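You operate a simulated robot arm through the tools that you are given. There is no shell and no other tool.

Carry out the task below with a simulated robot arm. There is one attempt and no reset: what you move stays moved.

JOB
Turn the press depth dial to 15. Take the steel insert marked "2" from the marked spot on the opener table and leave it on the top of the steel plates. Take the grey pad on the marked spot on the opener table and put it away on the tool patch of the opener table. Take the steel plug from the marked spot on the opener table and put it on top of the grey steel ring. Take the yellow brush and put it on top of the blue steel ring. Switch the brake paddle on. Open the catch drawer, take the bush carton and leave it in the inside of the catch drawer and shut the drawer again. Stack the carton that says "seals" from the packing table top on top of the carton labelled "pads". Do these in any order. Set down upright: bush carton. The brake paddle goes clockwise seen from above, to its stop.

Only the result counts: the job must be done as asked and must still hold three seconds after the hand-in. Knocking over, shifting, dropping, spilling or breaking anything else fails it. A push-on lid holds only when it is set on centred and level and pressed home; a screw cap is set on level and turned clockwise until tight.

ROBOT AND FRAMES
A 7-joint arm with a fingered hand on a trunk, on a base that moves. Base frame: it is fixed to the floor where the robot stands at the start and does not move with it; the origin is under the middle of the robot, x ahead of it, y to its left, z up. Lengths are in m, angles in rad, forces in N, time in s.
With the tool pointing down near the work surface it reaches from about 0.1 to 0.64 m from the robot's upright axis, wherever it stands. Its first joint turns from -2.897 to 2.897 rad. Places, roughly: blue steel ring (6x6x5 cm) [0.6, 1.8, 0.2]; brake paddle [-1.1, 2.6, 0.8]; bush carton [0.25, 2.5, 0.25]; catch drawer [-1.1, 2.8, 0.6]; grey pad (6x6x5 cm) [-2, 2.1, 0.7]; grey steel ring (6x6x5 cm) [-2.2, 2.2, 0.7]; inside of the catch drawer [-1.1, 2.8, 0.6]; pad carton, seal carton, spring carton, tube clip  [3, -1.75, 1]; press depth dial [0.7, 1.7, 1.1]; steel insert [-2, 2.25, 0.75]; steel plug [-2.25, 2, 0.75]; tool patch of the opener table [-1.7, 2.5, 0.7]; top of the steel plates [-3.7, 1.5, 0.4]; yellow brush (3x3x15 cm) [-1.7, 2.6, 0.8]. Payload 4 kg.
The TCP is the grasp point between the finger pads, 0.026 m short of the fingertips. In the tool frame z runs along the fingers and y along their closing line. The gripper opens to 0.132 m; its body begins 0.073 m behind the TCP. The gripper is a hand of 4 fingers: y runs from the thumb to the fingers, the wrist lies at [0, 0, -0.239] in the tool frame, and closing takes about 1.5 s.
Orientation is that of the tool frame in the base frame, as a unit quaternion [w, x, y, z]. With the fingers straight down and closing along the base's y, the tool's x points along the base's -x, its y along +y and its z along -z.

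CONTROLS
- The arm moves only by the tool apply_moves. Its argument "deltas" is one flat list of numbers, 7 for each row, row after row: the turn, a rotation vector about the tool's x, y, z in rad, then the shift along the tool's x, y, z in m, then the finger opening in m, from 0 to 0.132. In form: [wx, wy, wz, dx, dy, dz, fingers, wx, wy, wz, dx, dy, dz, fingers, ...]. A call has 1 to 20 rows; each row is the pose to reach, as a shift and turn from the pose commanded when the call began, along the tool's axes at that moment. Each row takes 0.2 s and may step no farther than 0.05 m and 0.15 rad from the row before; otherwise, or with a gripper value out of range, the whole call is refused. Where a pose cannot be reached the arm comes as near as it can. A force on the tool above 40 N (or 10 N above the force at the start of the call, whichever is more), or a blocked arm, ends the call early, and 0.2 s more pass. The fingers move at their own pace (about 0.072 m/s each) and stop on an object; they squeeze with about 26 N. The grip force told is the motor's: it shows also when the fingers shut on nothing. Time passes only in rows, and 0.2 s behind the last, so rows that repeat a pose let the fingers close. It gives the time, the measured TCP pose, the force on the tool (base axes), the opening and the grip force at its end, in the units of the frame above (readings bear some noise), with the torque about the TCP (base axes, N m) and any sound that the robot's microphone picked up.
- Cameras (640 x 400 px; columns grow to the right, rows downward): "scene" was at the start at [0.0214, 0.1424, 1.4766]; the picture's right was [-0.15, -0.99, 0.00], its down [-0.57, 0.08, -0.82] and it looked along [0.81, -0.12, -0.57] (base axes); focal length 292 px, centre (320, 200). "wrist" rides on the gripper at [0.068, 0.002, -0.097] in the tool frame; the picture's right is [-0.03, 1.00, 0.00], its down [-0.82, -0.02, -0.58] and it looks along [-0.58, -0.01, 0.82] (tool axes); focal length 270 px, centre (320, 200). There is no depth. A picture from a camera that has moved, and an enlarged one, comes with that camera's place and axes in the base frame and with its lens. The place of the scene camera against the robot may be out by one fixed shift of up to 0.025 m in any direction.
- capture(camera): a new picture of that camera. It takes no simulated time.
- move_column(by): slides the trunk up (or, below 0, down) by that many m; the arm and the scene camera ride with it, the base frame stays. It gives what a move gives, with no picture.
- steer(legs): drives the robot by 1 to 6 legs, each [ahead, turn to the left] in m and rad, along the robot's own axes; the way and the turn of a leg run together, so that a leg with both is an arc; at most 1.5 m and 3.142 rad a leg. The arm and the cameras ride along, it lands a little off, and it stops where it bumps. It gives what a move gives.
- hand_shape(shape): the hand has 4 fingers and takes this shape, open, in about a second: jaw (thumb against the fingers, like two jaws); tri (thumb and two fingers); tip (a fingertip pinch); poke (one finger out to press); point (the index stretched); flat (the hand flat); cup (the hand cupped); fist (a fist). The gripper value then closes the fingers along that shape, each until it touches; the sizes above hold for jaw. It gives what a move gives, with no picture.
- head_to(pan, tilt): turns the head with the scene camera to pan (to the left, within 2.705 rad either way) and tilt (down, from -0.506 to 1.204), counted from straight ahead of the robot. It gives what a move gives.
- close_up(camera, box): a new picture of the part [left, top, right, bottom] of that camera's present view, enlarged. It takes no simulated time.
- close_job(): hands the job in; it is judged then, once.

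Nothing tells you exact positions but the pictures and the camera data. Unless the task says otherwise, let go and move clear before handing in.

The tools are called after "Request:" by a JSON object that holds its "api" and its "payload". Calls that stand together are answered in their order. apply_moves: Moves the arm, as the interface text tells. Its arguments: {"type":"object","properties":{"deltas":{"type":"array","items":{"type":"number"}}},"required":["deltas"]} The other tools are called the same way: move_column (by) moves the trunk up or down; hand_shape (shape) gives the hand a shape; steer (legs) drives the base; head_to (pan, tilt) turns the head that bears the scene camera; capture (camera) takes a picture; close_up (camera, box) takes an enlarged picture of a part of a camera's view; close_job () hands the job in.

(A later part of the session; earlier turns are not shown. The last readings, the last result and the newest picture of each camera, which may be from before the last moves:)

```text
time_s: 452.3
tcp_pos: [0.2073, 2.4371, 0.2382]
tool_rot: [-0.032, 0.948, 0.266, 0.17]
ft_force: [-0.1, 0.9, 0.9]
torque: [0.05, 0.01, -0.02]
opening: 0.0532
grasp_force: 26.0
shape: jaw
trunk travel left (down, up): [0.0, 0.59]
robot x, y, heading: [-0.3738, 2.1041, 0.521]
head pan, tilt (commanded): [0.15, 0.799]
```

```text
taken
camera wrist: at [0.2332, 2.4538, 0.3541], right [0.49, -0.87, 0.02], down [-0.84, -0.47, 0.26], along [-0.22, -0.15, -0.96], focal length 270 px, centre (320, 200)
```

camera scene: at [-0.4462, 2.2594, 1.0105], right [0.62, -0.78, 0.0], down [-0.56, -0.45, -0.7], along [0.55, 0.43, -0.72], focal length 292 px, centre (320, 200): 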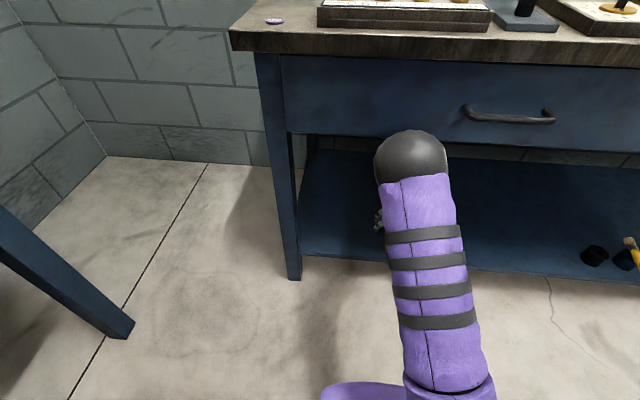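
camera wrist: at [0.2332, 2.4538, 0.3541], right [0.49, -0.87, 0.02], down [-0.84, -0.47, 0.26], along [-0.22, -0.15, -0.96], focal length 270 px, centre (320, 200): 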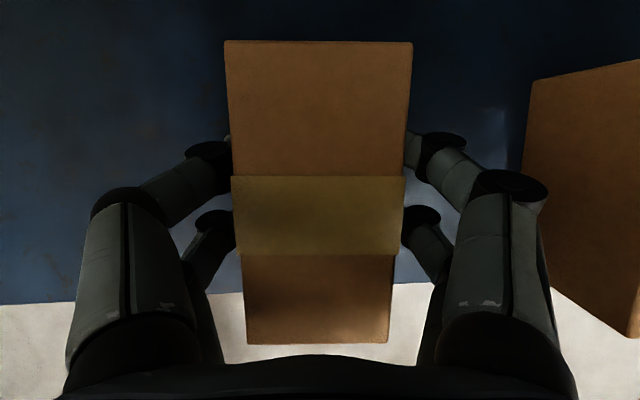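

Gripped. I'll lift 5 cm and pull back out from under the bench.

Request:
{"api": "apply_moves", "payload": {"deltas": [0, 0, 0, 0.0068, 0, -0.0188, 0, 0, 0, 0, 0.017, 0.0014, -0.047, 0, 0, 0, 0, -0.0206, 0.0014, -0.0607, 0, 0, 0, 0, -0.0582, 0.0014, -0.0744, 0, 0, 0, 0, -0.0958, 0.0014, -0.088, 0, 0, 0, 0, -0.1334, 0.0014, -0.1017, 0, 0, 0, 0, -0.171, 0.0014, -0.1154, 0, 0, 0, 0, -0.2086, 0.0014, -0.1291, 0]}}

Request:
{"api": "capture", "payload": {"camera": "scene"}}

Request:
{"api": "capture", "payload": {"camera": "wrist"}}

```text
time_s: 454.1
tcp_pos: [0.0017, 2.3113, 0.2909]
tool_rot: [-0.033, 0.948, 0.266, 0.17]
ft_force: [-0.6, 1.1, -3.3]
torque: [0.03, -0.02, 0.02]
opening: 0.053
grasp_force: 26.3
shape: jaw
trunk travel left (down, up): [0.0, 0.59]
robot x, y, heading: [-0.3795, 2.1034, 0.519]
head pan, tilt (commanded): [0.15, 0.799]
```

```text
taken
camera scene: at [-0.446, 2.2596, 1.0104], right [0.62, -0.78, 0.0], down [-0.56, -0.45, -0.7], along [0.55, 0.43, -0.72], focal length 292 px, centre (320, 200)
```

scene: 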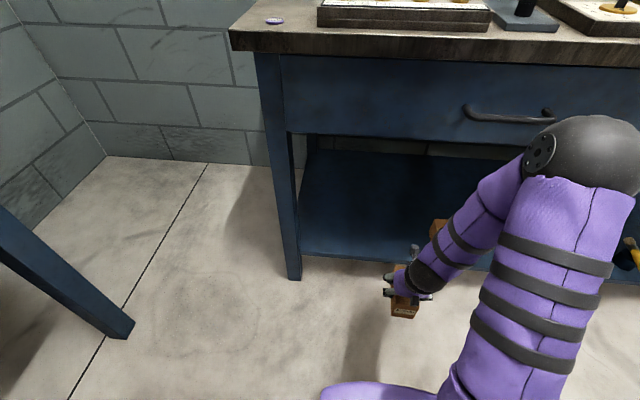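

```text
taken
camera wrist: at [0.0266, 2.3284, 0.4058], right [0.5, -0.87, 0.02], down [-0.84, -0.47, 0.26], along [-0.22, -0.15, -0.96], focal length 270 px, centre (320, 200)
```

wrist: 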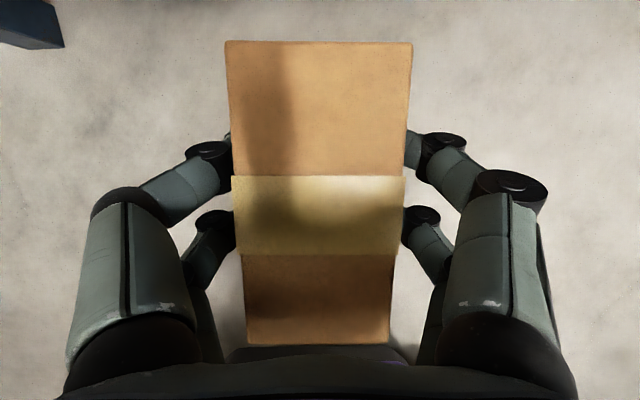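

The carton is out and held upright. I'll raise the trunk and drive round to the open catch drawer.

Request:
{"api": "move_column", "payload": {"by": 0.4}}

Request:
{"api": "move_column", "payload": {"by": 0.15}}

Request:
{"api": "steer", "payload": {"legs": [[0.0, 2.838], [0.28, 0.0], [0.0, -1.267]]}}

Request:
{"api": "head_to", "payload": {"pan": 0.0, "tilt": 0.9}}

Request:
{"api": "capture", "payload": {"camera": "scene"}}

Request:
{"api": "capture", "payload": {"camera": "wrist"}}

```text
time_s: 457.9
tcp_pos: [0.001, 2.312, 0.6896]
tool_rot: [-0.032, 0.948, 0.266, 0.171]
ft_force: [-1.1, 0.8, -3.2]
torque: [0.03, 0.02, -0.01]
opening: 0.0533
grasp_force: 26.3
shape: jaw
trunk travel left (down, up): [-0.4, 0.19]
robot x, y, heading: [-0.3761, 2.1049, 0.524]
head pan, tilt (commanded): [0.15, 0.799]
```

```text
time_s: 459.6
tcp_pos: [0.0019, 2.3114, 0.8401]
tool_rot: [-0.032, 0.948, 0.266, 0.171]
ft_force: [0.3, -0.1, -3.7]
torque: [-0.01, 0.03, 0.0]
opening: 0.0532
grasp_force: 25.9
shape: jaw
trunk travel left (down, up): [-0.55, 0.04]
robot x, y, heading: [-0.3769, 2.1019, 0.524]
head pan, tilt (commanded): [0.15, 0.799]
```

```text
time_s: 472.5
tcp_pos: [-0.8597, 2.4219, 0.8408]
tool_rot: [-0.143, 0.482, 0.859, 0.097]
ft_force: [-0.4, 0.6, -4.2]
torque: [-0.01, 0.01, 0.01]
opening: 0.0536
grasp_force: 25.9
shape: jaw
trunk travel left (down, up): [-0.55, 0.04]
robot x, y, heading: [-0.6542, 2.0469, 2.091]
head pan, tilt (commanded): [0.15, 0.799]
```

```text
time_s: 473.2
tcp_pos: [-0.8583, 2.4214, 0.8402]
tool_rot: [-0.144, 0.483, 0.858, 0.098]
ft_force: [0.1, -0.7, -3.1]
torque: [0.04, 0.02, 0.0]
opening: 0.0533
grasp_force: 25.8
shape: jaw
trunk travel left (down, up): [-0.55, 0.04]
robot x, y, heading: [-0.6543, 2.0435, 2.089]
head pan, tilt (commanded): [0.0, 0.901]
```

```text
taken
camera scene: at [-0.8003, 1.9842, 1.5526], right [0.87, 0.5, 0.0], down [0.39, -0.68, -0.62], along [-0.31, 0.54, -0.78], focal length 292 px, centre (320, 200)
```

scene: 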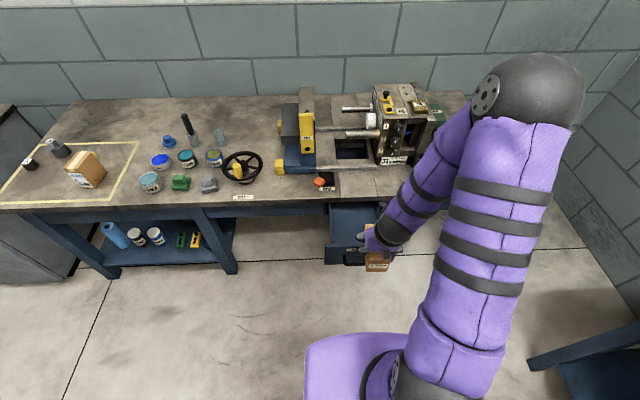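

```text
taken
camera wrist: at [-0.8776, 2.447, 0.9553], right [0.87, 0.49, 0.02], down [0.47, -0.84, 0.26], along [0.15, -0.22, -0.96], focal length 270 px, centre (320, 200)
```

wrist: 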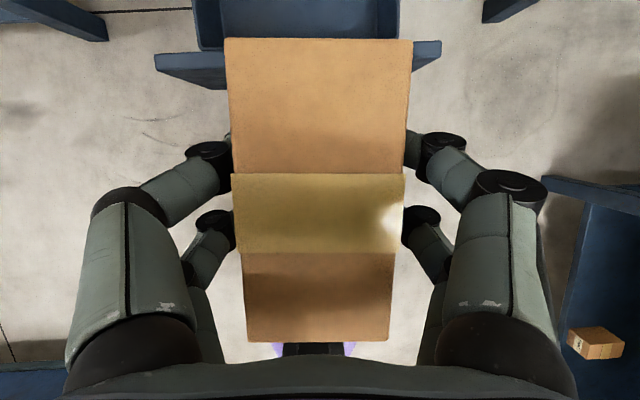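

The carton hangs just in front of the open drawer. I'll move forward above it to look inside and measure the opening.

Request:
{"api": "apply_moves", "payload": {"deltas": [0, 0, 0, 0.0376, 0, 0.0137, 0, 0, 0, 0, 0.0752, 0, 0.0274, 0, 0, 0, 0, 0.1128, 0, 0.041, 0, 0, 0, 0, 0.1128, 0, 0.041, 0]}}

Request:
{"api": "capture", "payload": {"camera": "wrist"}}

Request:
{"api": "capture", "payload": {"camera": "scene"}}

Request:
{"api": "close_up", "payload": {"camera": "scene", "box": [310, 175, 422, 275]}}

```text
time_s: 474.2
tcp_pos: [-0.9212, 2.5246, 0.8414]
tool_rot: [-0.143, 0.483, 0.858, 0.098]
ft_force: [-0.7, -1.0, -3.5]
torque: [0.01, 0.02, 0.01]
opening: 0.0531
grasp_force: 25.4
shape: jaw
trunk travel left (down, up): [-0.55, 0.04]
robot x, y, heading: [-0.6538, 2.0414, 2.092]
head pan, tilt (commanded): [0.0, 0.901]
```

```text
taken
camera wrist: at [-0.9399, 2.5503, 0.957], right [0.87, 0.49, 0.02], down [0.47, -0.84, 0.26], along [0.15, -0.22, -0.96], focal length 270 px, centre (320, 200)
```

wrist: 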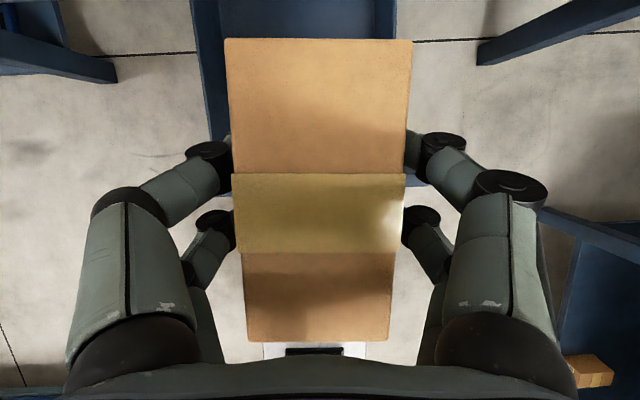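

```text
taken
camera scene: at [-0.8006, 1.9844, 1.5525], right [0.87, 0.5, 0.0], down [0.39, -0.68, -0.62], along [-0.31, 0.54, -0.78], focal length 292 px, centre (320, 200)
```

scene: 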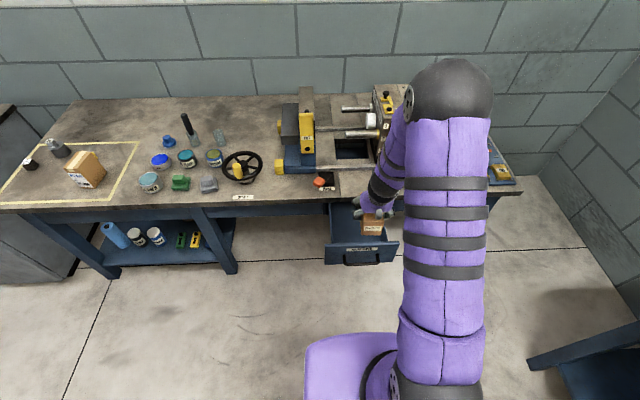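

```text
4.00 times, centred on (366, 225) of scene
camera zoom: at [-0.8006, 1.9844, 1.5525], right [0.87, 0.5, 0.0], down [0.39, -0.68, -0.62], along [-0.31, 0.54, -0.78], focal length 1168 px, centre (136, 100)
```

zoom: 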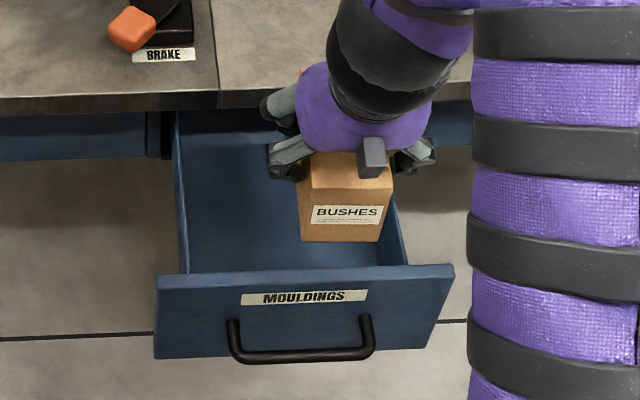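

The drawer is empty and the opening (~15 cm) is long enough for the carton. I'll centre the carton over it and lower it part way.

Request:
{"api": "apply_moves", "payload": {"deltas": [0, 0, 0, 0.0271, -0.0054, 0.0099, 0, 0, 0, 0, 0.0542, -0.0107, 0.0197, 0, 0, 0, 0, 0.0813, -0.0161, 0.0296, 0, 0, 0, 0, 0.0649, -0.0175, 0.0747, 0, 0, 0, 0, 0.0485, -0.0189, 0.1197, 0, 0, 0, 0, 0.0369, -0.0199, 0.1516, 0, 0, 0, 0, 0.0369, -0.0199, 0.1516, 0]}}

Request:
{"api": "close_up", "payload": {"camera": "scene", "box": [310, 175, 422, 275]}}

Request:
{"api": "capture", "payload": {"camera": "wrist"}}

```text
time_s: 475.8
tcp_pos: [-0.9791, 2.5915, 0.71]
tool_rot: [-0.143, 0.483, 0.858, 0.098]
ft_force: [-0.4, 0.4, -3.5]
torque: [0.02, 0.03, 0.02]
opening: 0.0532
grasp_force: 26.0
shape: jaw
trunk travel left (down, up): [-0.55, 0.04]
robot x, y, heading: [-0.6506, 2.0443, 2.095]
head pan, tilt (commanded): [0.0, 0.901]
```

```text
4.00 times, centred on (366, 225) of scene
camera zoom: at [-0.8004, 1.9846, 1.5525], right [0.87, 0.5, 0.0], down [0.39, -0.68, -0.62], along [-0.31, 0.54, -0.78], focal length 1168 px, centre (136, 100)
```

zoom: 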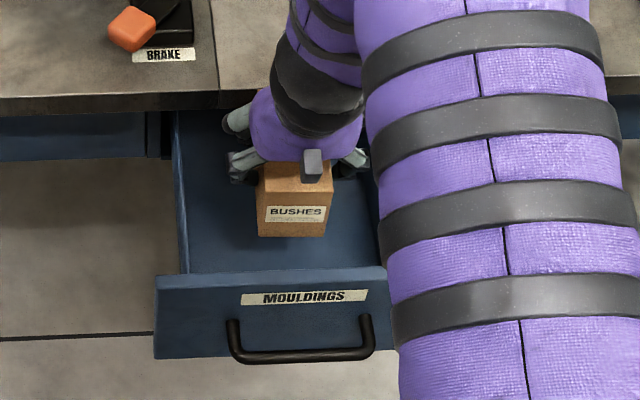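

```text
taken
camera wrist: at [-0.9972, 2.6164, 0.8249], right [0.87, 0.49, 0.02], down [0.47, -0.84, 0.26], along [0.15, -0.22, -0.96], focal length 270 px, centre (320, 200)
```

wrist: 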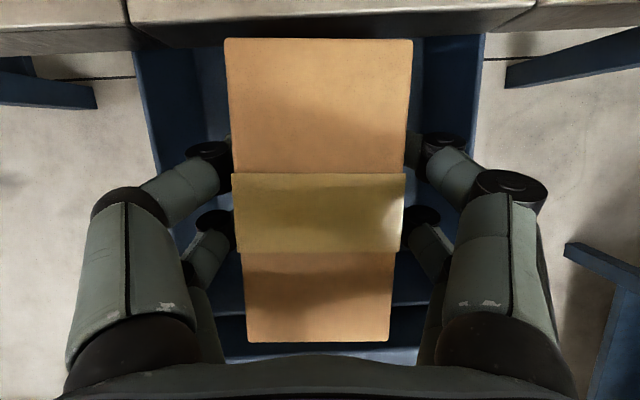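

Request:
{"api": "apply_moves", "payload": {"deltas": [0, 0, 0, -0.0068, -0.0006, 0.0188, 0, 0, 0, 0, -0.0137, -0.0012, 0.0376, 0, 0, 0, 0, -0.0171, -0.0015, 0.047, 0]}}

Request:
{"api": "close_up", "payload": {"camera": "scene", "box": [310, 175, 422, 275]}}

Request:
{"api": "capture", "payload": {"camera": "wrist"}}

```text
time_s: 476.6
tcp_pos: [-0.9791, 2.5901, 0.6598]
tool_rot: [-0.144, 0.483, 0.858, 0.098]
ft_force: [0.0, -0.7, -3.4]
torque: [0.02, -0.01, -0.01]
opening: 0.0529
grasp_force: 26.3
shape: jaw
trunk travel left (down, up): [-0.55, 0.04]
robot x, y, heading: [-0.6539, 2.046, 2.091]
head pan, tilt (commanded): [0.0, 0.901]
```

```text
4.00 times, centred on (366, 225) of scene
camera zoom: at [-0.8003, 1.9845, 1.5525], right [0.87, 0.5, 0.0], down [0.39, -0.68, -0.62], along [-0.31, 0.54, -0.78], focal length 1168 px, centre (136, 100)
```

zoom: 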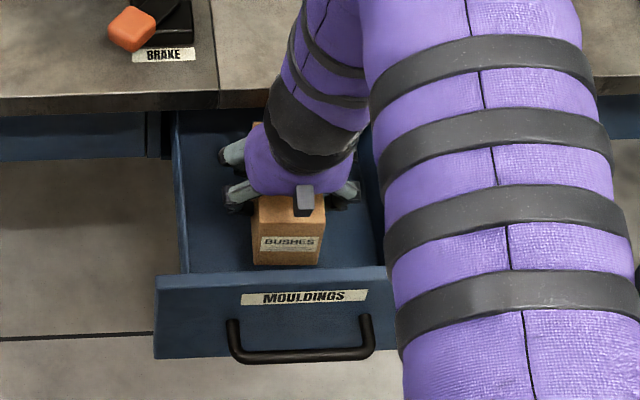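

```text
taken
camera wrist: at [-0.9973, 2.6155, 0.7753], right [0.87, 0.49, 0.02], down [0.47, -0.84, 0.26], along [0.15, -0.22, -0.96], focal length 270 px, centre (320, 200)
```

wrist: 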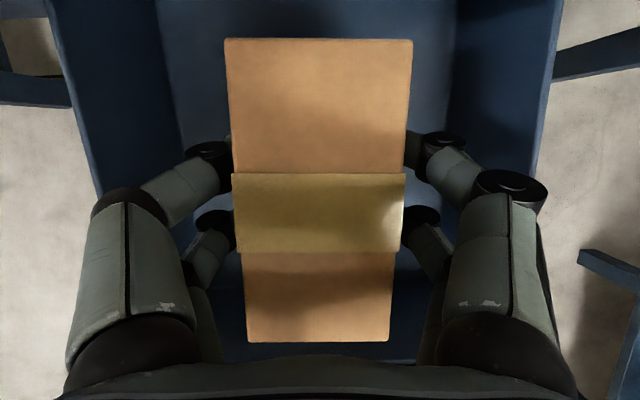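

Request:
{"api": "apply_moves", "payload": {"deltas": [0, 0, 0, 0.0004, 0, 0.0108, 0, 0, 0, 0, -0.003, 0, 0.0202, 0, 0, 0, 0, -0.0065, 0, 0.0296, 0]}}

Request:
{"api": "capture", "payload": {"camera": "wrist"}}

```text
time_s: 477.4
tcp_pos: [-0.9813, 2.5949, 0.6305]
tool_rot: [-0.143, 0.483, 0.858, 0.098]
ft_force: [0.0, -0.5, -2.4]
torque: [0.0, -0.02, -0.05]
opening: 0.0531
grasp_force: 25.9
shape: jaw
trunk travel left (down, up): [-0.55, 0.04]
robot x, y, heading: [-0.6551, 2.0434, 2.089]
head pan, tilt (commanded): [0.0, 0.901]
```

```text
taken
camera wrist: at [-0.9988, 2.6199, 0.7449], right [0.87, 0.49, 0.02], down [0.47, -0.84, 0.26], along [0.15, -0.22, -0.96], focal length 270 px, centre (320, 200)
```

wrist: 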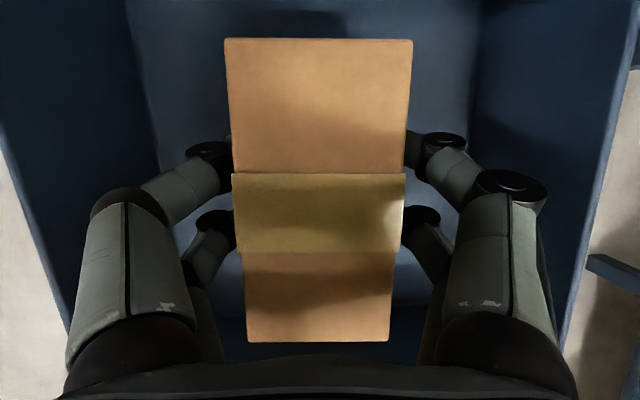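

Request:
{"api": "apply_moves", "payload": {"deltas": [0, 0, 0, -0.0027, 0, 0.0075, 0, 0, 0, 0, -0.0055, 0, 0.015, 0, 0, 0, 0, -0.0082, 0, 0.0225, 0]}}

Request:
{"api": "capture", "payload": {"camera": "wrist"}}

```text
time_s: 477.9
tcp_pos: [-0.9853, 2.6019, 0.6277]
tool_rot: [-0.152, 0.482, 0.857, 0.104]
ft_force: [-1.9, 0.8, 20.1]
torque: [-0.08, 0.18, 0.05]
opening: 0.0532
grasp_force: 26.4
shape: jaw
trunk travel left (down, up): [-0.55, 0.04]
robot x, y, heading: [-0.6555, 2.0436, 2.091]
head pan, tilt (commanded): [0.0, 0.901]
stopped in row 2: the force on the tool passed its limit at 46 N (the readings are from after the stop); the commanded pose is now the measured one
```

```text
taken
camera wrist: at [-1.0026, 2.6254, 0.7437], right [0.87, 0.49, 0.02], down [0.47, -0.85, 0.24], along [0.14, -0.2, -0.97], focal length 270 px, centre (320, 200)
```

wrist: 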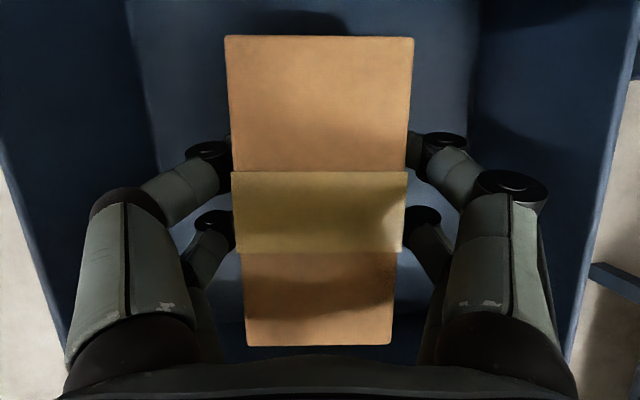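

The carton touched the drawer bottom. I'll ease up slightly and open the fingers.

Request:
{"api": "apply_moves", "payload": {"deltas": [0, 0, 0, 0.0007, 0, -0.0019, 0.0, 0, 0, 0, 0.0007, 0, -0.0019, 0.05, 0, 0, 0, 0.0007, 0, -0.0019, 0.065, 0, 0, 0, 0.0007, 0, -0.0019, 0.08, 0, 0, 0, 0.0007, 0, -0.0019, 0.085]}}

Request:
{"api": "capture", "payload": {"camera": "wrist"}}

Request:
{"api": "close_up", "payload": {"camera": "scene", "box": [310, 175, 422, 275]}}

```text
time_s: 479.1
tcp_pos: [-0.9842, 2.5999, 0.6252]
tool_rot: [-0.148, 0.483, 0.857, 0.101]
ft_force: [-0.4, 0.6, 0.5]
torque: [-0.02, 0.0, 0.01]
opening: 0.0844
grasp_force: 0.1
shape: jaw
trunk travel left (down, up): [-0.55, 0.04]
robot x, y, heading: [-0.6563, 2.0452, 2.086]
head pan, tilt (commanded): [0.0, 0.901]
```

```text
taken
camera wrist: at [-1.001, 2.6237, 0.7405], right [0.87, 0.49, 0.02], down [0.47, -0.84, 0.25], along [0.14, -0.21, -0.97], focal length 270 px, centre (320, 200)
```

wrist: 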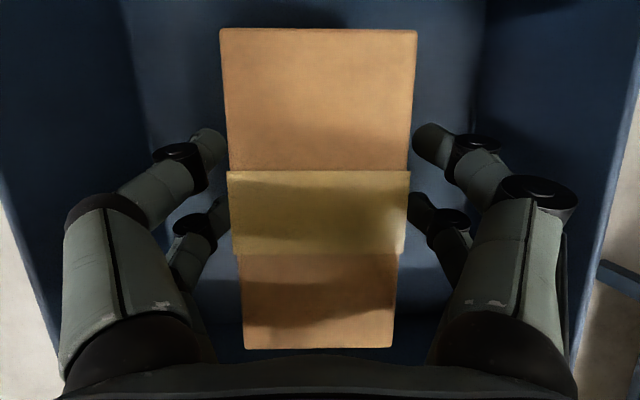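

```text
4.00 times, centred on (366, 225) of scene
camera zoom: at [-0.8002, 1.9842, 1.5524], right [0.87, 0.5, 0.0], down [0.39, -0.68, -0.62], along [-0.31, 0.54, -0.78], focal length 1168 px, centre (136, 100)
```

zoom: 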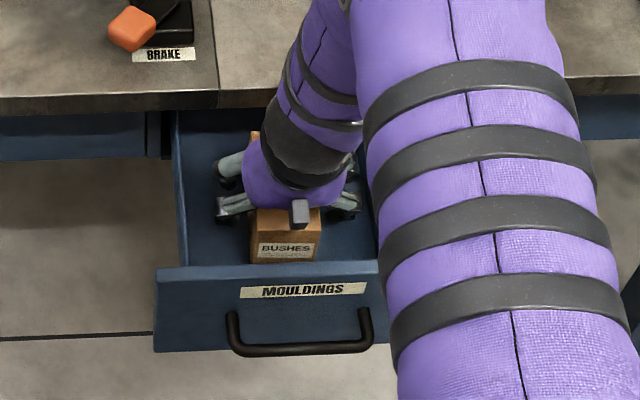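

Request:
{"api": "apply_moves", "payload": {"deltas": [0, 0, 0, 0.0137, 0, -0.0376, 0.085, 0, 0, 0, 0.0274, 0, -0.0752, 0.085, 0, 0, 0, 0.041, 0, -0.1127, 0.09, 0, 0, 0, 0.0547, 0, -0.1503, 0.1, 0, 0, 0, 0.0684, 0, -0.188, 0.1, 0, 0, 0, 0.0684, 0, -0.188, 0.1]}}

Request:
{"api": "capture", "payload": {"camera": "wrist"}}

Request:
{"api": "close_up", "payload": {"camera": "scene", "box": [310, 175, 422, 275]}}

```text
time_s: 480.5
tcp_pos: [-0.989, 2.5933, 0.8259]
tool_rot: [-0.149, 0.483, 0.857, 0.102]
ft_force: [-0.7, -0.1, -0.2]
torque: [0.01, -0.03, -0.01]
opening: 0.0997
grasp_force: 0.0
shape: jaw
trunk travel left (down, up): [-0.55, 0.04]
robot x, y, heading: [-0.652, 2.0428, 2.09]
head pan, tilt (commanded): [0.0, 0.901]
```

```text
taken
camera wrist: at [-1.0067, 2.617, 0.9425], right [0.87, 0.49, 0.02], down [0.47, -0.84, 0.25], along [0.14, -0.21, -0.97], focal length 270 px, centre (320, 200)
```

wrist: 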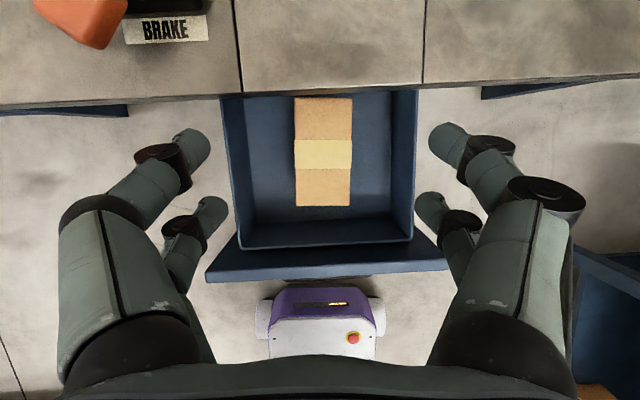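

```text
4.00 times, centred on (366, 225) of scene
camera zoom: at [-0.8001, 1.9837, 1.5525], right [0.87, 0.5, 0.0], down [0.39, -0.68, -0.62], along [-0.31, 0.54, -0.78], focal length 1168 px, centre (136, 100)
```

zoom: 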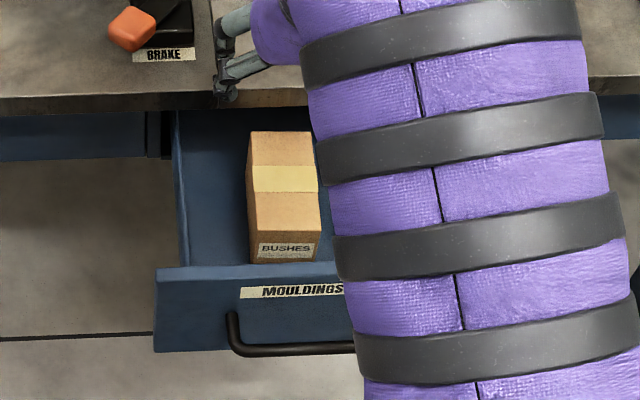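

The bush carton sits upright in the drawer. To shut it I'll retract, level the hand to point forward with closed fingers, and push the drawer in.

Request:
{"api": "apply_moves", "payload": {"deltas": [0, 0, 0, -0.0376, 0, -0.0137, 0.1, 0, 0, 0, -0.0752, 0, -0.0274, 0.08, 0, 0, 0, -0.1128, 0, -0.041, 0.05, 0, 0, 0, -0.1504, 0, -0.0547, 0.02, 0, 0, 0, -0.188, 0, -0.0684, 0.0, 0, 0, 0, -0.188, 0, -0.0684, 0.0]}}

Request:
{"api": "apply_moves", "payload": {"deltas": [0, 0.15, 0, 0, 0, 0, 0, 0, 0.3, 0, 0, 0, 0, 0, 0, 0.45, 0, 0, 0, 0, 0, 0, 0.6, 0, 0, 0, 0, 0, 0, 0.75, 0, 0, 0, 0, 0, 0, 0.9, 0, 0, 0, 0, 0, 0, 1.0, 0, 0, 0, 0, 0]}}

Request:
{"api": "move_column", "payload": {"by": -0.2}}

Request:
{"api": "capture", "payload": {"camera": "scene"}}

Request:
{"api": "capture", "payload": {"camera": "wrist"}}

```text
time_s: 481.9
tcp_pos: [-0.8841, 2.4214, 0.8248]
tool_rot: [-0.15, 0.482, 0.857, 0.102]
ft_force: [-0.3, 0.4, 0.3]
torque: [0.0, 0.03, -0.01]
opening: 0.0001
grasp_force: 25.8
shape: jaw
trunk travel left (down, up): [-0.55, 0.04]
robot x, y, heading: [-0.6537, 2.044, 2.087]
head pan, tilt (commanded): [0.0, 0.901]
```

```text
time_s: 483.5
tcp_pos: [-0.8925, 2.4316, 0.8338]
tool_rot: [-0.553, 0.37, 0.671, 0.328]
ft_force: [0.1, 0.5, -1.2]
torque: [0.0, 0.0, -0.05]
opening: 0.0003
grasp_force: 26.0
shape: jaw
out of reach, approached as far as the arm can: row 2, 3, 4, 5, 6
trunk travel left (down, up): [-0.55, 0.04]
robot x, y, heading: [-0.6549, 2.0443, 2.094]
head pan, tilt (commanded): [0.0, 0.901]
```

```text
time_s: 485.7
tcp_pos: [-0.8896, 2.4321, 0.632]
tool_rot: [-0.554, 0.37, 0.669, 0.329]
ft_force: [-0.2, 0.7, 0.1]
torque: [-0.02, 0.02, 0.0]
opening: 0.0
grasp_force: 25.6
shape: jaw
trunk travel left (down, up): [-0.35, 0.24]
robot x, y, heading: [-0.6563, 2.047, 2.094]
head pan, tilt (commanded): [0.0, 0.901]
```

```text
taken
camera scene: at [-0.8001, 1.984, 1.3526], right [0.87, 0.5, 0.0], down [0.39, -0.68, -0.62], along [-0.31, 0.54, -0.78], focal length 292 px, centre (320, 200)
```

scene: 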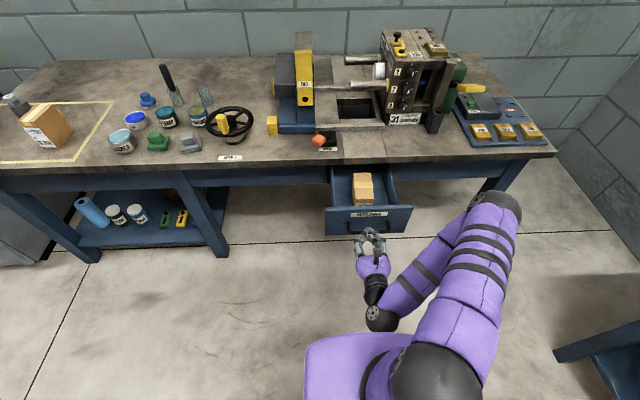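

```text
taken
camera wrist: at [-0.8488, 2.3592, 0.7168], right [0.86, 0.5, 0.01], down [0.36, -0.61, -0.71], along [-0.35, 0.61, -0.71], focal length 270 px, centre (320, 200)
```

wrist: 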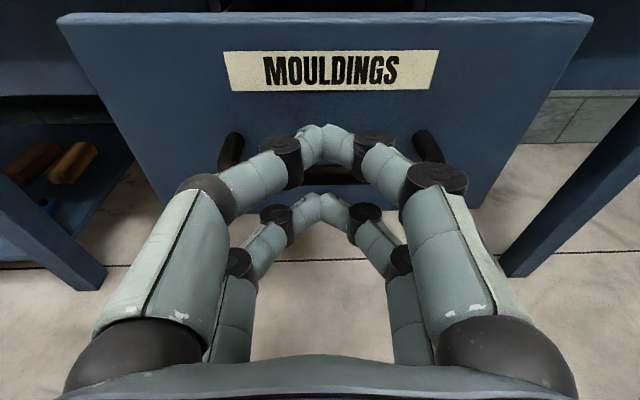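

The closed fingers point at the drawer front at handle height. I'll push it shut.

Request:
{"api": "apply_moves", "payload": {"deltas": [0, 0, 0, 0.005, 0, 0.0296, 0, 0, 0, 0, 0.0103, 0, 0.0591, 0, 0, 0, 0, 0.0154, 0, 0.0887, 0, 0, 0, 0, 0.0206, 0, 0.1182, 0, 0, 0, 0, 0.0257, 0, 0.1478, 0]}}

Request:
{"api": "capture", "payload": {"camera": "scene"}}

Request:
{"api": "capture", "payload": {"camera": "wrist"}}

```text
time_s: 486.9
tcp_pos: [-0.9616, 2.552, 0.6202]
tool_rot: [-0.542, 0.375, 0.68, 0.321]
ft_force: [0.1, 0.1, -0.1]
torque: [0.0, 0.0, 0.0]
opening: 0.0
grasp_force: 26.5
shape: jaw
trunk travel left (down, up): [-0.35, 0.24]
robot x, y, heading: [-0.653, 2.048, 2.094]
head pan, tilt (commanded): [0.0, 0.901]
```

```text
taken
camera scene: at [-0.8, 1.984, 1.3525], right [0.87, 0.5, 0.0], down [0.39, -0.68, -0.62], along [-0.31, 0.54, -0.78], focal length 292 px, centre (320, 200)
```

scene: 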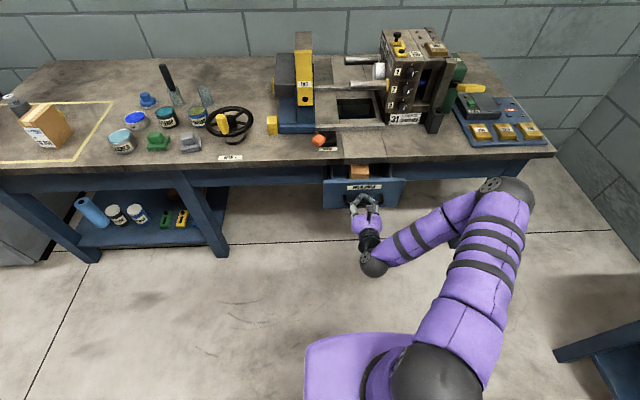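

```text
taken
camera wrist: at [-0.9215, 2.4819, 0.7066], right [0.86, 0.51, 0.01], down [0.38, -0.63, -0.68], along [-0.34, 0.59, -0.73], focal length 270 px, centre (320, 200)
```

wrist: 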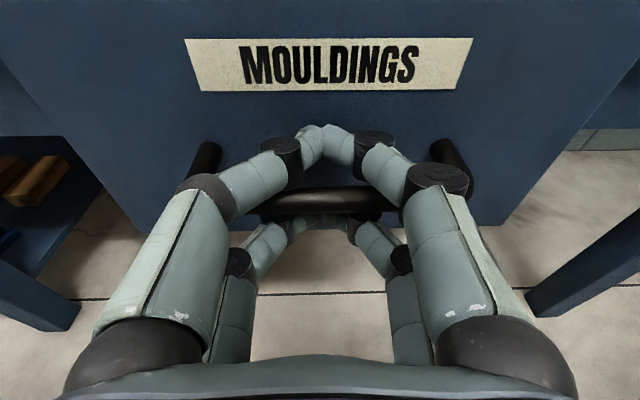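

Request:
{"api": "apply_moves", "payload": {"deltas": [0, 0, 0, 0.006, 0, 0.0292, 0, 0, 0, 0, 0.012, 0, 0.0585, 0, 0, 0, 0, 0.018, 0, 0.0877, 0, 0, 0, 0, 0.024, 0, 0.11, 0]}}

Request:
{"api": "capture", "payload": {"camera": "scene"}}

Request:
{"api": "capture", "payload": {"camera": "wrist"}}

```text
time_s: 487.9
tcp_pos: [-1.0172, 2.6436, 0.6166]
tool_rot: [-0.541, 0.375, 0.682, 0.318]
ft_force: [9.6, -14.0, 3.6]
torque: [0.31, 0.2, -0.06]
opening: 0.0
grasp_force: 25.6
shape: jaw
trunk travel left (down, up): [-0.35, 0.24]
robot x, y, heading: [-0.6525, 2.0451, 2.092]
head pan, tilt (commanded): [0.0, 0.901]
stopped in row 4: the force on the tool passed its limit at 47 N (the readings are from after the stop); the commanded pose is now the measured one
```

```text
taken
camera scene: at [-0.7992, 1.9828, 1.3527], right [0.87, 0.5, 0.0], down [0.39, -0.68, -0.62], along [-0.31, 0.54, -0.78], focal length 292 px, centre (320, 200)
```

scene: 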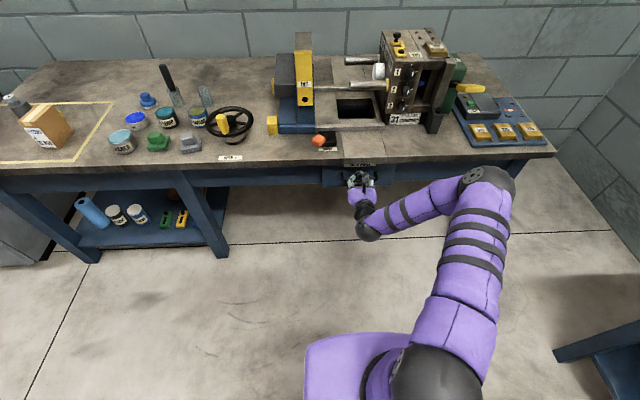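

```text
taken
camera wrist: at [-0.9767, 2.5727, 0.7052], right [0.86, 0.51, 0.0], down [0.38, -0.63, -0.67], along [-0.34, 0.58, -0.74], focal length 270 px, centre (320, 200)
```

wrist: 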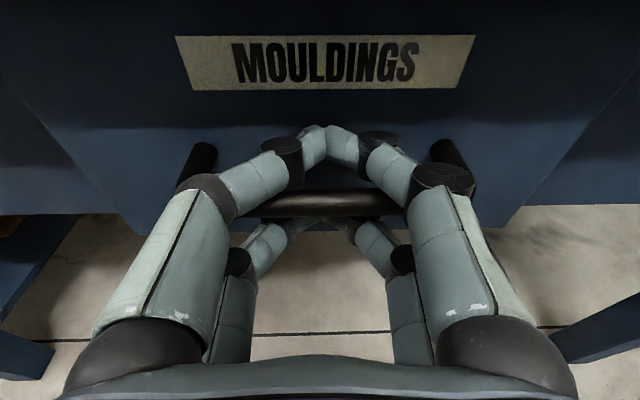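

Force rose sharply: the drawer seems shut. I'll back off and check.

Request:
{"api": "apply_moves", "payload": {"deltas": [0, 0, 0, -0.005, 0, -0.03, 0, 0, 0, 0, -0.011, 0, -0.065, 0, 0, 0, 0, -0.019, 0, -0.11, 0, 0, 0, 0, -0.027, 0, -0.155, 0, 0, 0, 0, -0.03, 0, -0.17, 0]}}

Request:
{"api": "capture", "payload": {"camera": "wrist"}}

Request:
{"api": "close_up", "payload": {"camera": "scene", "box": [290, 130, 418, 210]}}

```text
time_s: 489.1
tcp_pos: [-0.928, 2.497, 0.6225]
tool_rot: [-0.54, 0.376, 0.682, 0.319]
ft_force: [-0.8, -0.1, 1.2]
torque: [-0.03, -0.03, -0.02]
opening: 0.0004
grasp_force: 26.0
shape: jaw
trunk travel left (down, up): [-0.35, 0.24]
robot x, y, heading: [-0.6507, 2.0437, 2.092]
head pan, tilt (commanded): [0.0, 0.901]
```

```text
taken
camera wrist: at [-0.8893, 2.4285, 0.7114], right [0.86, 0.51, 0.0], down [0.38, -0.63, -0.67], along [-0.34, 0.58, -0.74], focal length 270 px, centre (320, 200)
```

wrist: 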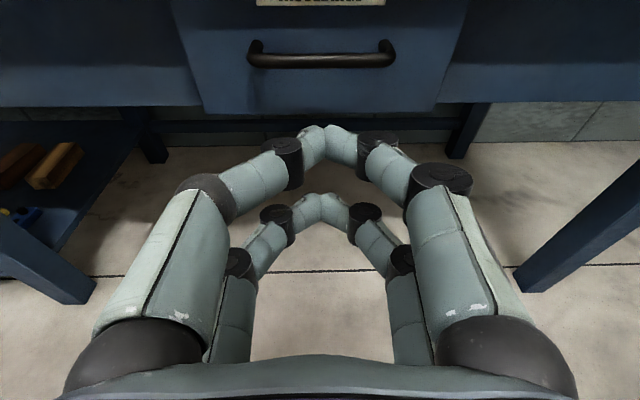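

```text
5.00 times, centred on (354, 170) of scene
camera zoom: at [-0.8001, 1.9841, 1.3526], right [0.87, 0.5, 0.0], down [0.39, -0.68, -0.62], along [-0.31, 0.54, -0.78], focal length 1460 px, centre (150, 350)
```

zoom: 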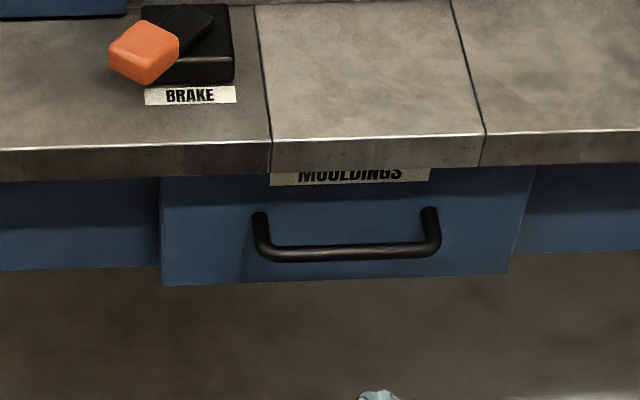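

The drawer is shut with the carton inside, and the paddle and pads look right. Now the packing table: I'll bring the hand back to pointing down, raise the trunk, and drive across the room in stages.

Request:
{"api": "move_column", "payload": {"by": 0.38}}

Request:
{"api": "apply_moves", "payload": {"deltas": [0, -0.15, 0, 0, 0, 0, 0.05, 0, -0.3, 0, 0, 0, 0, 0.08, 0, -0.45, 0, 0, 0, 0, 0.1, 0, -0.6, 0, 0, 0, 0, 0.1, 0, -0.75, 0, 0, 0, 0, 0.1, 0, -0.9, 0, 0, 0, 0, 0.1, 0, -1.05, 0, 0, 0, 0, 0.1, 0, -1.2, 0, 0, 0, 0, 0.1, 0, -1.3, 0, 0, 0, 0, 0.1]}}

Request:
{"api": "steer", "payload": {"legs": [[0.0, -1.571], [0.0, -1.571], [1.1, 0.0]]}}

Request:
{"api": "head_to", "payload": {"pan": 0.0, "tilt": 0.5}}

Request:
{"api": "capture", "payload": {"camera": "scene"}}

```text
time_s: 491.6
tcp_pos: [-0.9287, 2.4981, 0.863]
tool_rot: [-0.54, 0.375, 0.683, 0.318]
ft_force: [1.1, -0.1, 0.7]
torque: [-0.02, 0.02, 0.0]
opening: 0.0
grasp_force: 27.0
shape: jaw
out of reach, approached as far as the arm can: row 1
trunk travel left (down, up): [-0.59, 0.0]
robot x, y, heading: [-0.6549, 2.0414, 2.089]
head pan, tilt (commanded): [0.0, 0.901]
```

```text
time_s: 493.6
tcp_pos: [-0.9301, 2.4993, 0.8631]
tool_rot: [-0.017, 0.493, 0.87, 0.025]
ft_force: [0.0, 0.1, -0.6]
torque: [-0.03, 0.0, -0.02]
opening: 0.0998
grasp_force: 0.0
shape: jaw
trunk travel left (down, up): [-0.59, 0.0]
robot x, y, heading: [-0.6529, 2.045, 2.088]
head pan, tilt (commanded): [0.0, 0.901]
```

```text
time_s: 507.7
tcp_pos: [0.181, 0.6363, 0.8624]
tool_rot: [0.027, 0.872, -0.489, 0.017]
ft_force: [-0.1, 0.1, 0.7]
torque: [-0.01, -0.02, 0.04]
opening: 0.1001
grasp_force: 0.1
shape: jaw
trunk travel left (down, up): [-0.59, 0.0]
robot x, y, heading: [-0.0974, 1.0882, -1.05]
head pan, tilt (commanded): [0.0, 0.901]
```

```text
time_s: 508.6
tcp_pos: [0.1807, 0.6361, 0.8617]
tool_rot: [0.027, 0.872, -0.489, 0.018]
ft_force: [0.0, 0.2, -0.5]
torque: [0.01, 0.0, 0.01]
opening: 0.0998
grasp_force: 0.1
shape: jaw
trunk travel left (down, up): [-0.59, 0.0]
robot x, y, heading: [-0.1021, 1.087, -1.049]
head pan, tilt (commanded): [0.0, 0.499]
```

```text
taken
camera scene: at [0.0442, 1.1411, 1.6263], right [-0.87, -0.5, 0.0], down [-0.24, 0.42, -0.88], along [0.44, -0.76, -0.48], focal length 292 px, centre (320, 200)
```

scene: 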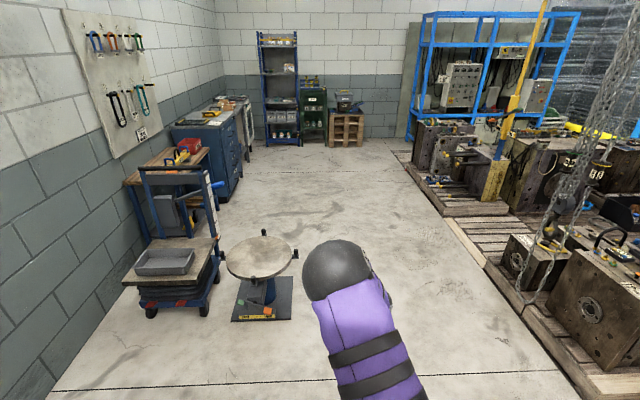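

Request:
{"api": "steer", "payload": {"legs": [[0.0, -0.253], [1.23, 0.0], [0.0, 0.253], [1.4, 0.0]]}}

Request:
{"api": "head_to", "payload": {"pan": 0.5, "tilt": 0.4}}

Request:
{"api": "capture", "payload": {"camera": "scene"}}

```text
time_s: 523.1
tcp_pos: [1.1705, -1.7473, 0.8623]
tool_rot: [0.026, 0.867, -0.497, 0.017]
ft_force: [0.3, -1.3, -0.3]
torque: [-0.01, 0.03, -0.01]
opening: 0.0999
grasp_force: 0.1
shape: jaw
trunk travel left (down, up): [-0.59, 0.0]
robot x, y, heading: [0.8996, -1.2843, -1.067]
head pan, tilt (commanded): [0.0, 0.499]
```

```text
time_s: 524.0
tcp_pos: [1.1702, -1.7467, 0.8625]
tool_rot: [0.027, 0.867, -0.497, 0.017]
ft_force: [-1.2, 1.1, 0.6]
torque: [-0.01, 0.01, 0.02]
opening: 0.0999
grasp_force: 0.1
shape: jaw
trunk travel left (down, up): [-0.59, 0.0]
robot x, y, heading: [0.9036, -1.286, -1.069]
head pan, tilt (commanded): [0.499, 0.4]
```

```text
taken
camera scene: at [1.0777, -1.2093, 1.6355], right [-0.54, -0.84, 0.0], down [-0.33, 0.21, -0.92], along [0.78, -0.5, -0.39], focal length 292 px, centre (320, 200)
```

scene: 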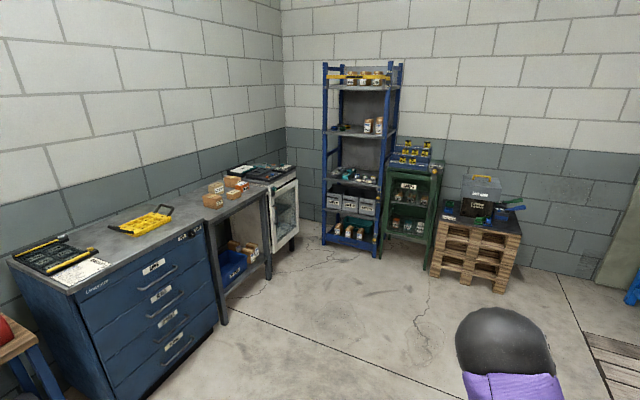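

The packing table with the small cartons stands between the blue tool chest and the oven. I'll drive up in front of it.

Request:
{"api": "steer", "payload": {"legs": [[0.0, 0.577], [1.45, 0.0], [0.0, 1.015]]}}

Request:
{"api": "head_to", "payload": {"pan": 0.0, "tilt": 0.6}}

Request:
{"api": "capture", "payload": {"camera": "scene"}}

```text
time_s: 535.9
tcp_pos: [2.6312, -1.6934, 0.8636]
tool_rot: [0.007, 0.962, 0.271, 0.032]
ft_force: [-0.3, 0.0, 0.2]
torque: [0.0, 0.0, 0.0]
opening: 0.0998
grasp_force: 0.0
shape: jaw
trunk travel left (down, up): [-0.59, 0.0]
robot x, y, heading: [2.1764, -1.9692, 0.525]
head pan, tilt (commanded): [0.499, 0.4]
```

```text
time_s: 536.8
tcp_pos: [2.6307, -1.6934, 0.8627]
tool_rot: [0.006, 0.962, 0.271, 0.031]
ft_force: [-0.2, -0.1, 0.3]
torque: [0.0, -0.01, 0.0]
opening: 0.0999
grasp_force: 0.1
shape: jaw
trunk travel left (down, up): [-0.59, 0.0]
robot x, y, heading: [2.1775, -1.969, 0.526]
head pan, tilt (commanded): [0.0, 0.6]
```

```text
taken
camera scene: at [2.1196, -1.8223, 1.6173], right [0.5, -0.87, 0.0], down [-0.49, -0.28, -0.83], along [0.71, 0.41, -0.56], focal length 292 px, centre (320, 200)
```

scene: 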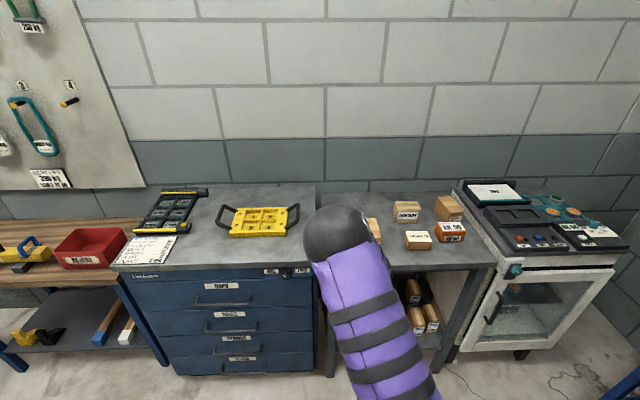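

Request:
{"api": "close_up", "payload": {"camera": "scene", "box": [340, 180, 500, 280]}}

Request:
{"api": "capture", "payload": {"camera": "wrist"}}

```text
4.00 times, centred on (420, 230) of scene
camera zoom: at [2.1196, -1.8223, 1.6173], right [0.5, -0.87, 0.0], down [-0.49, -0.28, -0.83], along [0.71, 0.41, -0.56], focal length 1168 px, centre (-80, 80)
```

zoom: 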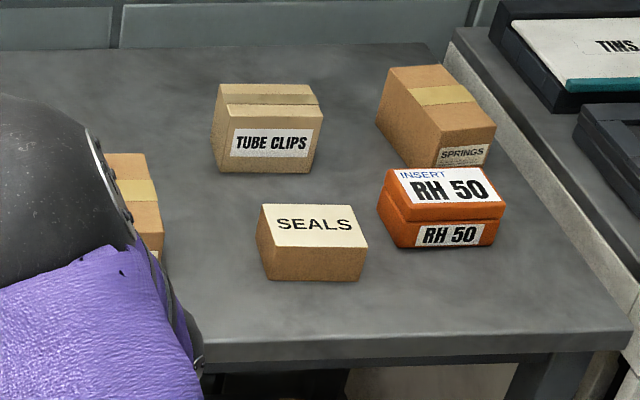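

```text
taken
camera wrist: at [2.6831, -1.6599, 0.964], right [0.5, -0.87, 0.03], down [-0.74, -0.41, 0.53], along [-0.45, -0.29, -0.85], focal length 270 px, centre (320, 200)
```

wrist: 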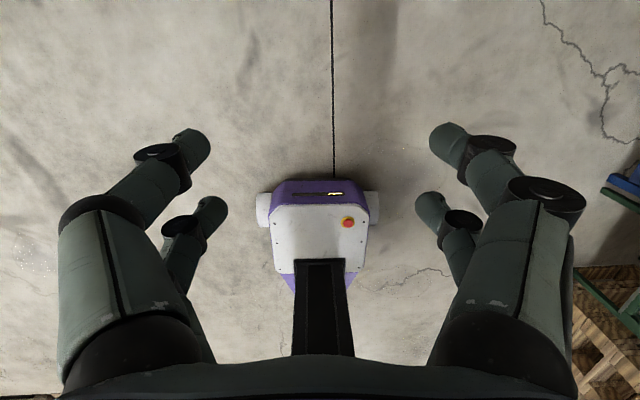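

The table carries "tube clips", "springs", "seals" and one carton hidden by the arm. I'll raise the hand and move closer to see them all.

Request:
{"api": "apply_moves", "payload": {"deltas": [0, 0, 0, 0, 0, -0.045, 0.1, 0, 0, 0, 0, 0, -0.09, 0.1, 0, 0, 0, 0, 0, -0.135, 0.1, 0, 0, 0, -0.03, 0, -0.17, 0.1, 0, 0, 0, -0.06, 0, -0.2, 0.1, 0, 0, 0, -0.09, 0, -0.22, 0.1]}}

Request:
{"api": "steer", "payload": {"legs": [[0.0, -0.3], [0.34, 0.0], [0.0, 0.3]]}}

Request:
{"api": "head_to", "payload": {"pan": 0.0, "tilt": 0.8}}

Request:
{"api": "capture", "payload": {"camera": "scene"}}

Request:
{"api": "capture", "payload": {"camera": "wrist"}}

```text
time_s: 538.2
tcp_pos: [2.5422, -1.7415, 1.0767]
tool_rot: [0.007, 0.962, 0.27, 0.031]
ft_force: [-0.2, -0.1, 0.4]
torque: [-0.01, -0.04, 0.01]
opening: 0.1
grasp_force: 0.0
shape: jaw
trunk travel left (down, up): [-0.59, 0.0]
robot x, y, heading: [2.1767, -1.9736, 0.523]
head pan, tilt (commanded): [0.0, 0.6]
```

```text
time_s: 542.5
tcp_pos: [2.8771, -1.6627, 1.0761]
tool_rot: [0.007, 0.962, 0.271, 0.031]
ft_force: [0.1, 0.1, 0.1]
torque: [0.01, -0.03, -0.02]
opening: 0.1
grasp_force: 0.0
shape: jaw
trunk travel left (down, up): [-0.59, 0.0]
robot x, y, heading: [2.5092, -1.8978, 0.524]
head pan, tilt (commanded): [0.0, 0.6]
```

```text
time_s: 543.3
tcp_pos: [2.8778, -1.6634, 1.0767]
tool_rot: [0.006, 0.962, 0.271, 0.031]
ft_force: [0.5, 0.2, 0.3]
torque: [-0.01, 0.0, 0.0]
opening: 0.0998
grasp_force: 0.1
shape: jaw
trunk travel left (down, up): [-0.59, 0.0]
robot x, y, heading: [2.5133, -1.8936, 0.526]
head pan, tilt (commanded): [0.0, 0.799]
```

```text
taken
camera scene: at [2.4476, -1.7496, 1.6005], right [0.5, -0.86, 0.0], down [-0.62, -0.36, -0.7], along [0.6, 0.35, -0.72], focal length 292 px, centre (320, 200)
```

scene: 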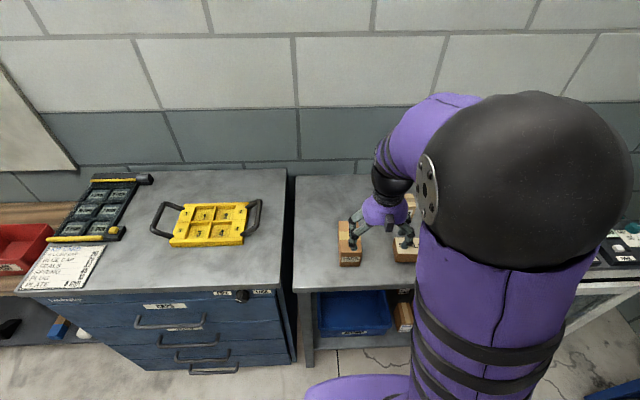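

```text
taken
camera wrist: at [2.9298, -1.6306, 1.1779], right [0.5, -0.87, 0.03], down [-0.74, -0.41, 0.53], along [-0.45, -0.29, -0.85], focal length 270 px, centre (320, 200)
```

wrist: 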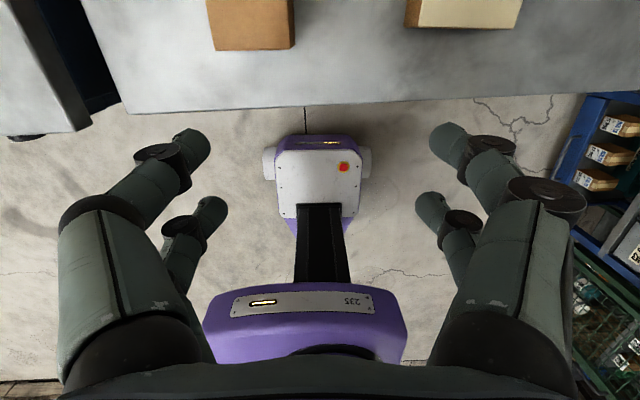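

Request:
{"api": "close_up", "payload": {"camera": "scene", "box": [320, 200, 440, 275]}}

Request:
{"api": "apply_moves", "payload": {"deltas": [0, 0, 0, 0.04, 0.02, 0, 0.1, 0, 0, 0, 0.08, 0.04, 0, 0.1, 0, 0, 0, 0.12, 0.06, 0, 0.1, 0, 0, 0, 0.14, 0.08, 0, 0.1, 0, 0, 0, 0.14, 0.08, 0, 0.1]}}

Request:
{"api": "capture", "payload": {"camera": "wrist"}}

```text
5.33 times, centred on (380, 238) of scene
camera zoom: at [2.4476, -1.7496, 1.6005], right [0.5, -0.86, 0.0], down [-0.62, -0.36, -0.7], along [0.6, 0.35, -0.72], focal length 1557 px, centre (0, 0)
```

zoom: 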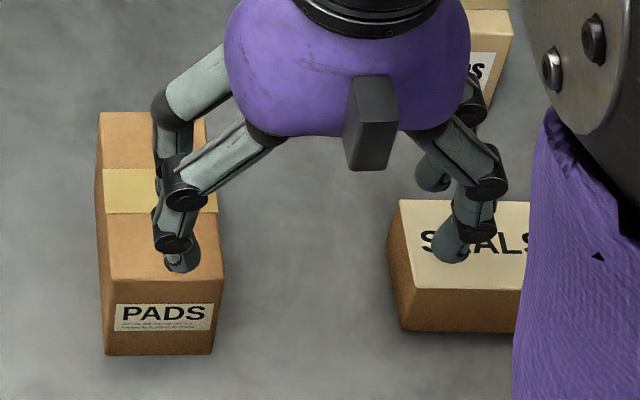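

```text
time_s: 544.5
tcp_pos: [3.0375, -1.6585, 1.0889]
tool_rot: [0.006, 0.962, 0.271, 0.031]
ft_force: [-0.1, 0.7, 0.5]
torque: [0.0, -0.01, -0.03]
opening: 0.1
grasp_force: 0.1
shape: jaw
trunk travel left (down, up): [-0.59, 0.0]
robot x, y, heading: [2.5149, -1.8931, 0.53]
head pan, tilt (commanded): [0.0, 0.799]
```

```text
taken
camera wrist: at [3.0908, -1.6244, 1.1897], right [0.5, -0.87, 0.03], down [-0.74, -0.41, 0.53], along [-0.45, -0.28, -0.85], focal length 270 px, centre (320, 200)
```

wrist: 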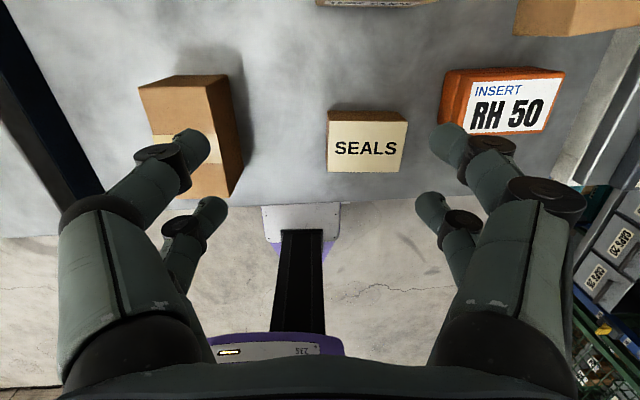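

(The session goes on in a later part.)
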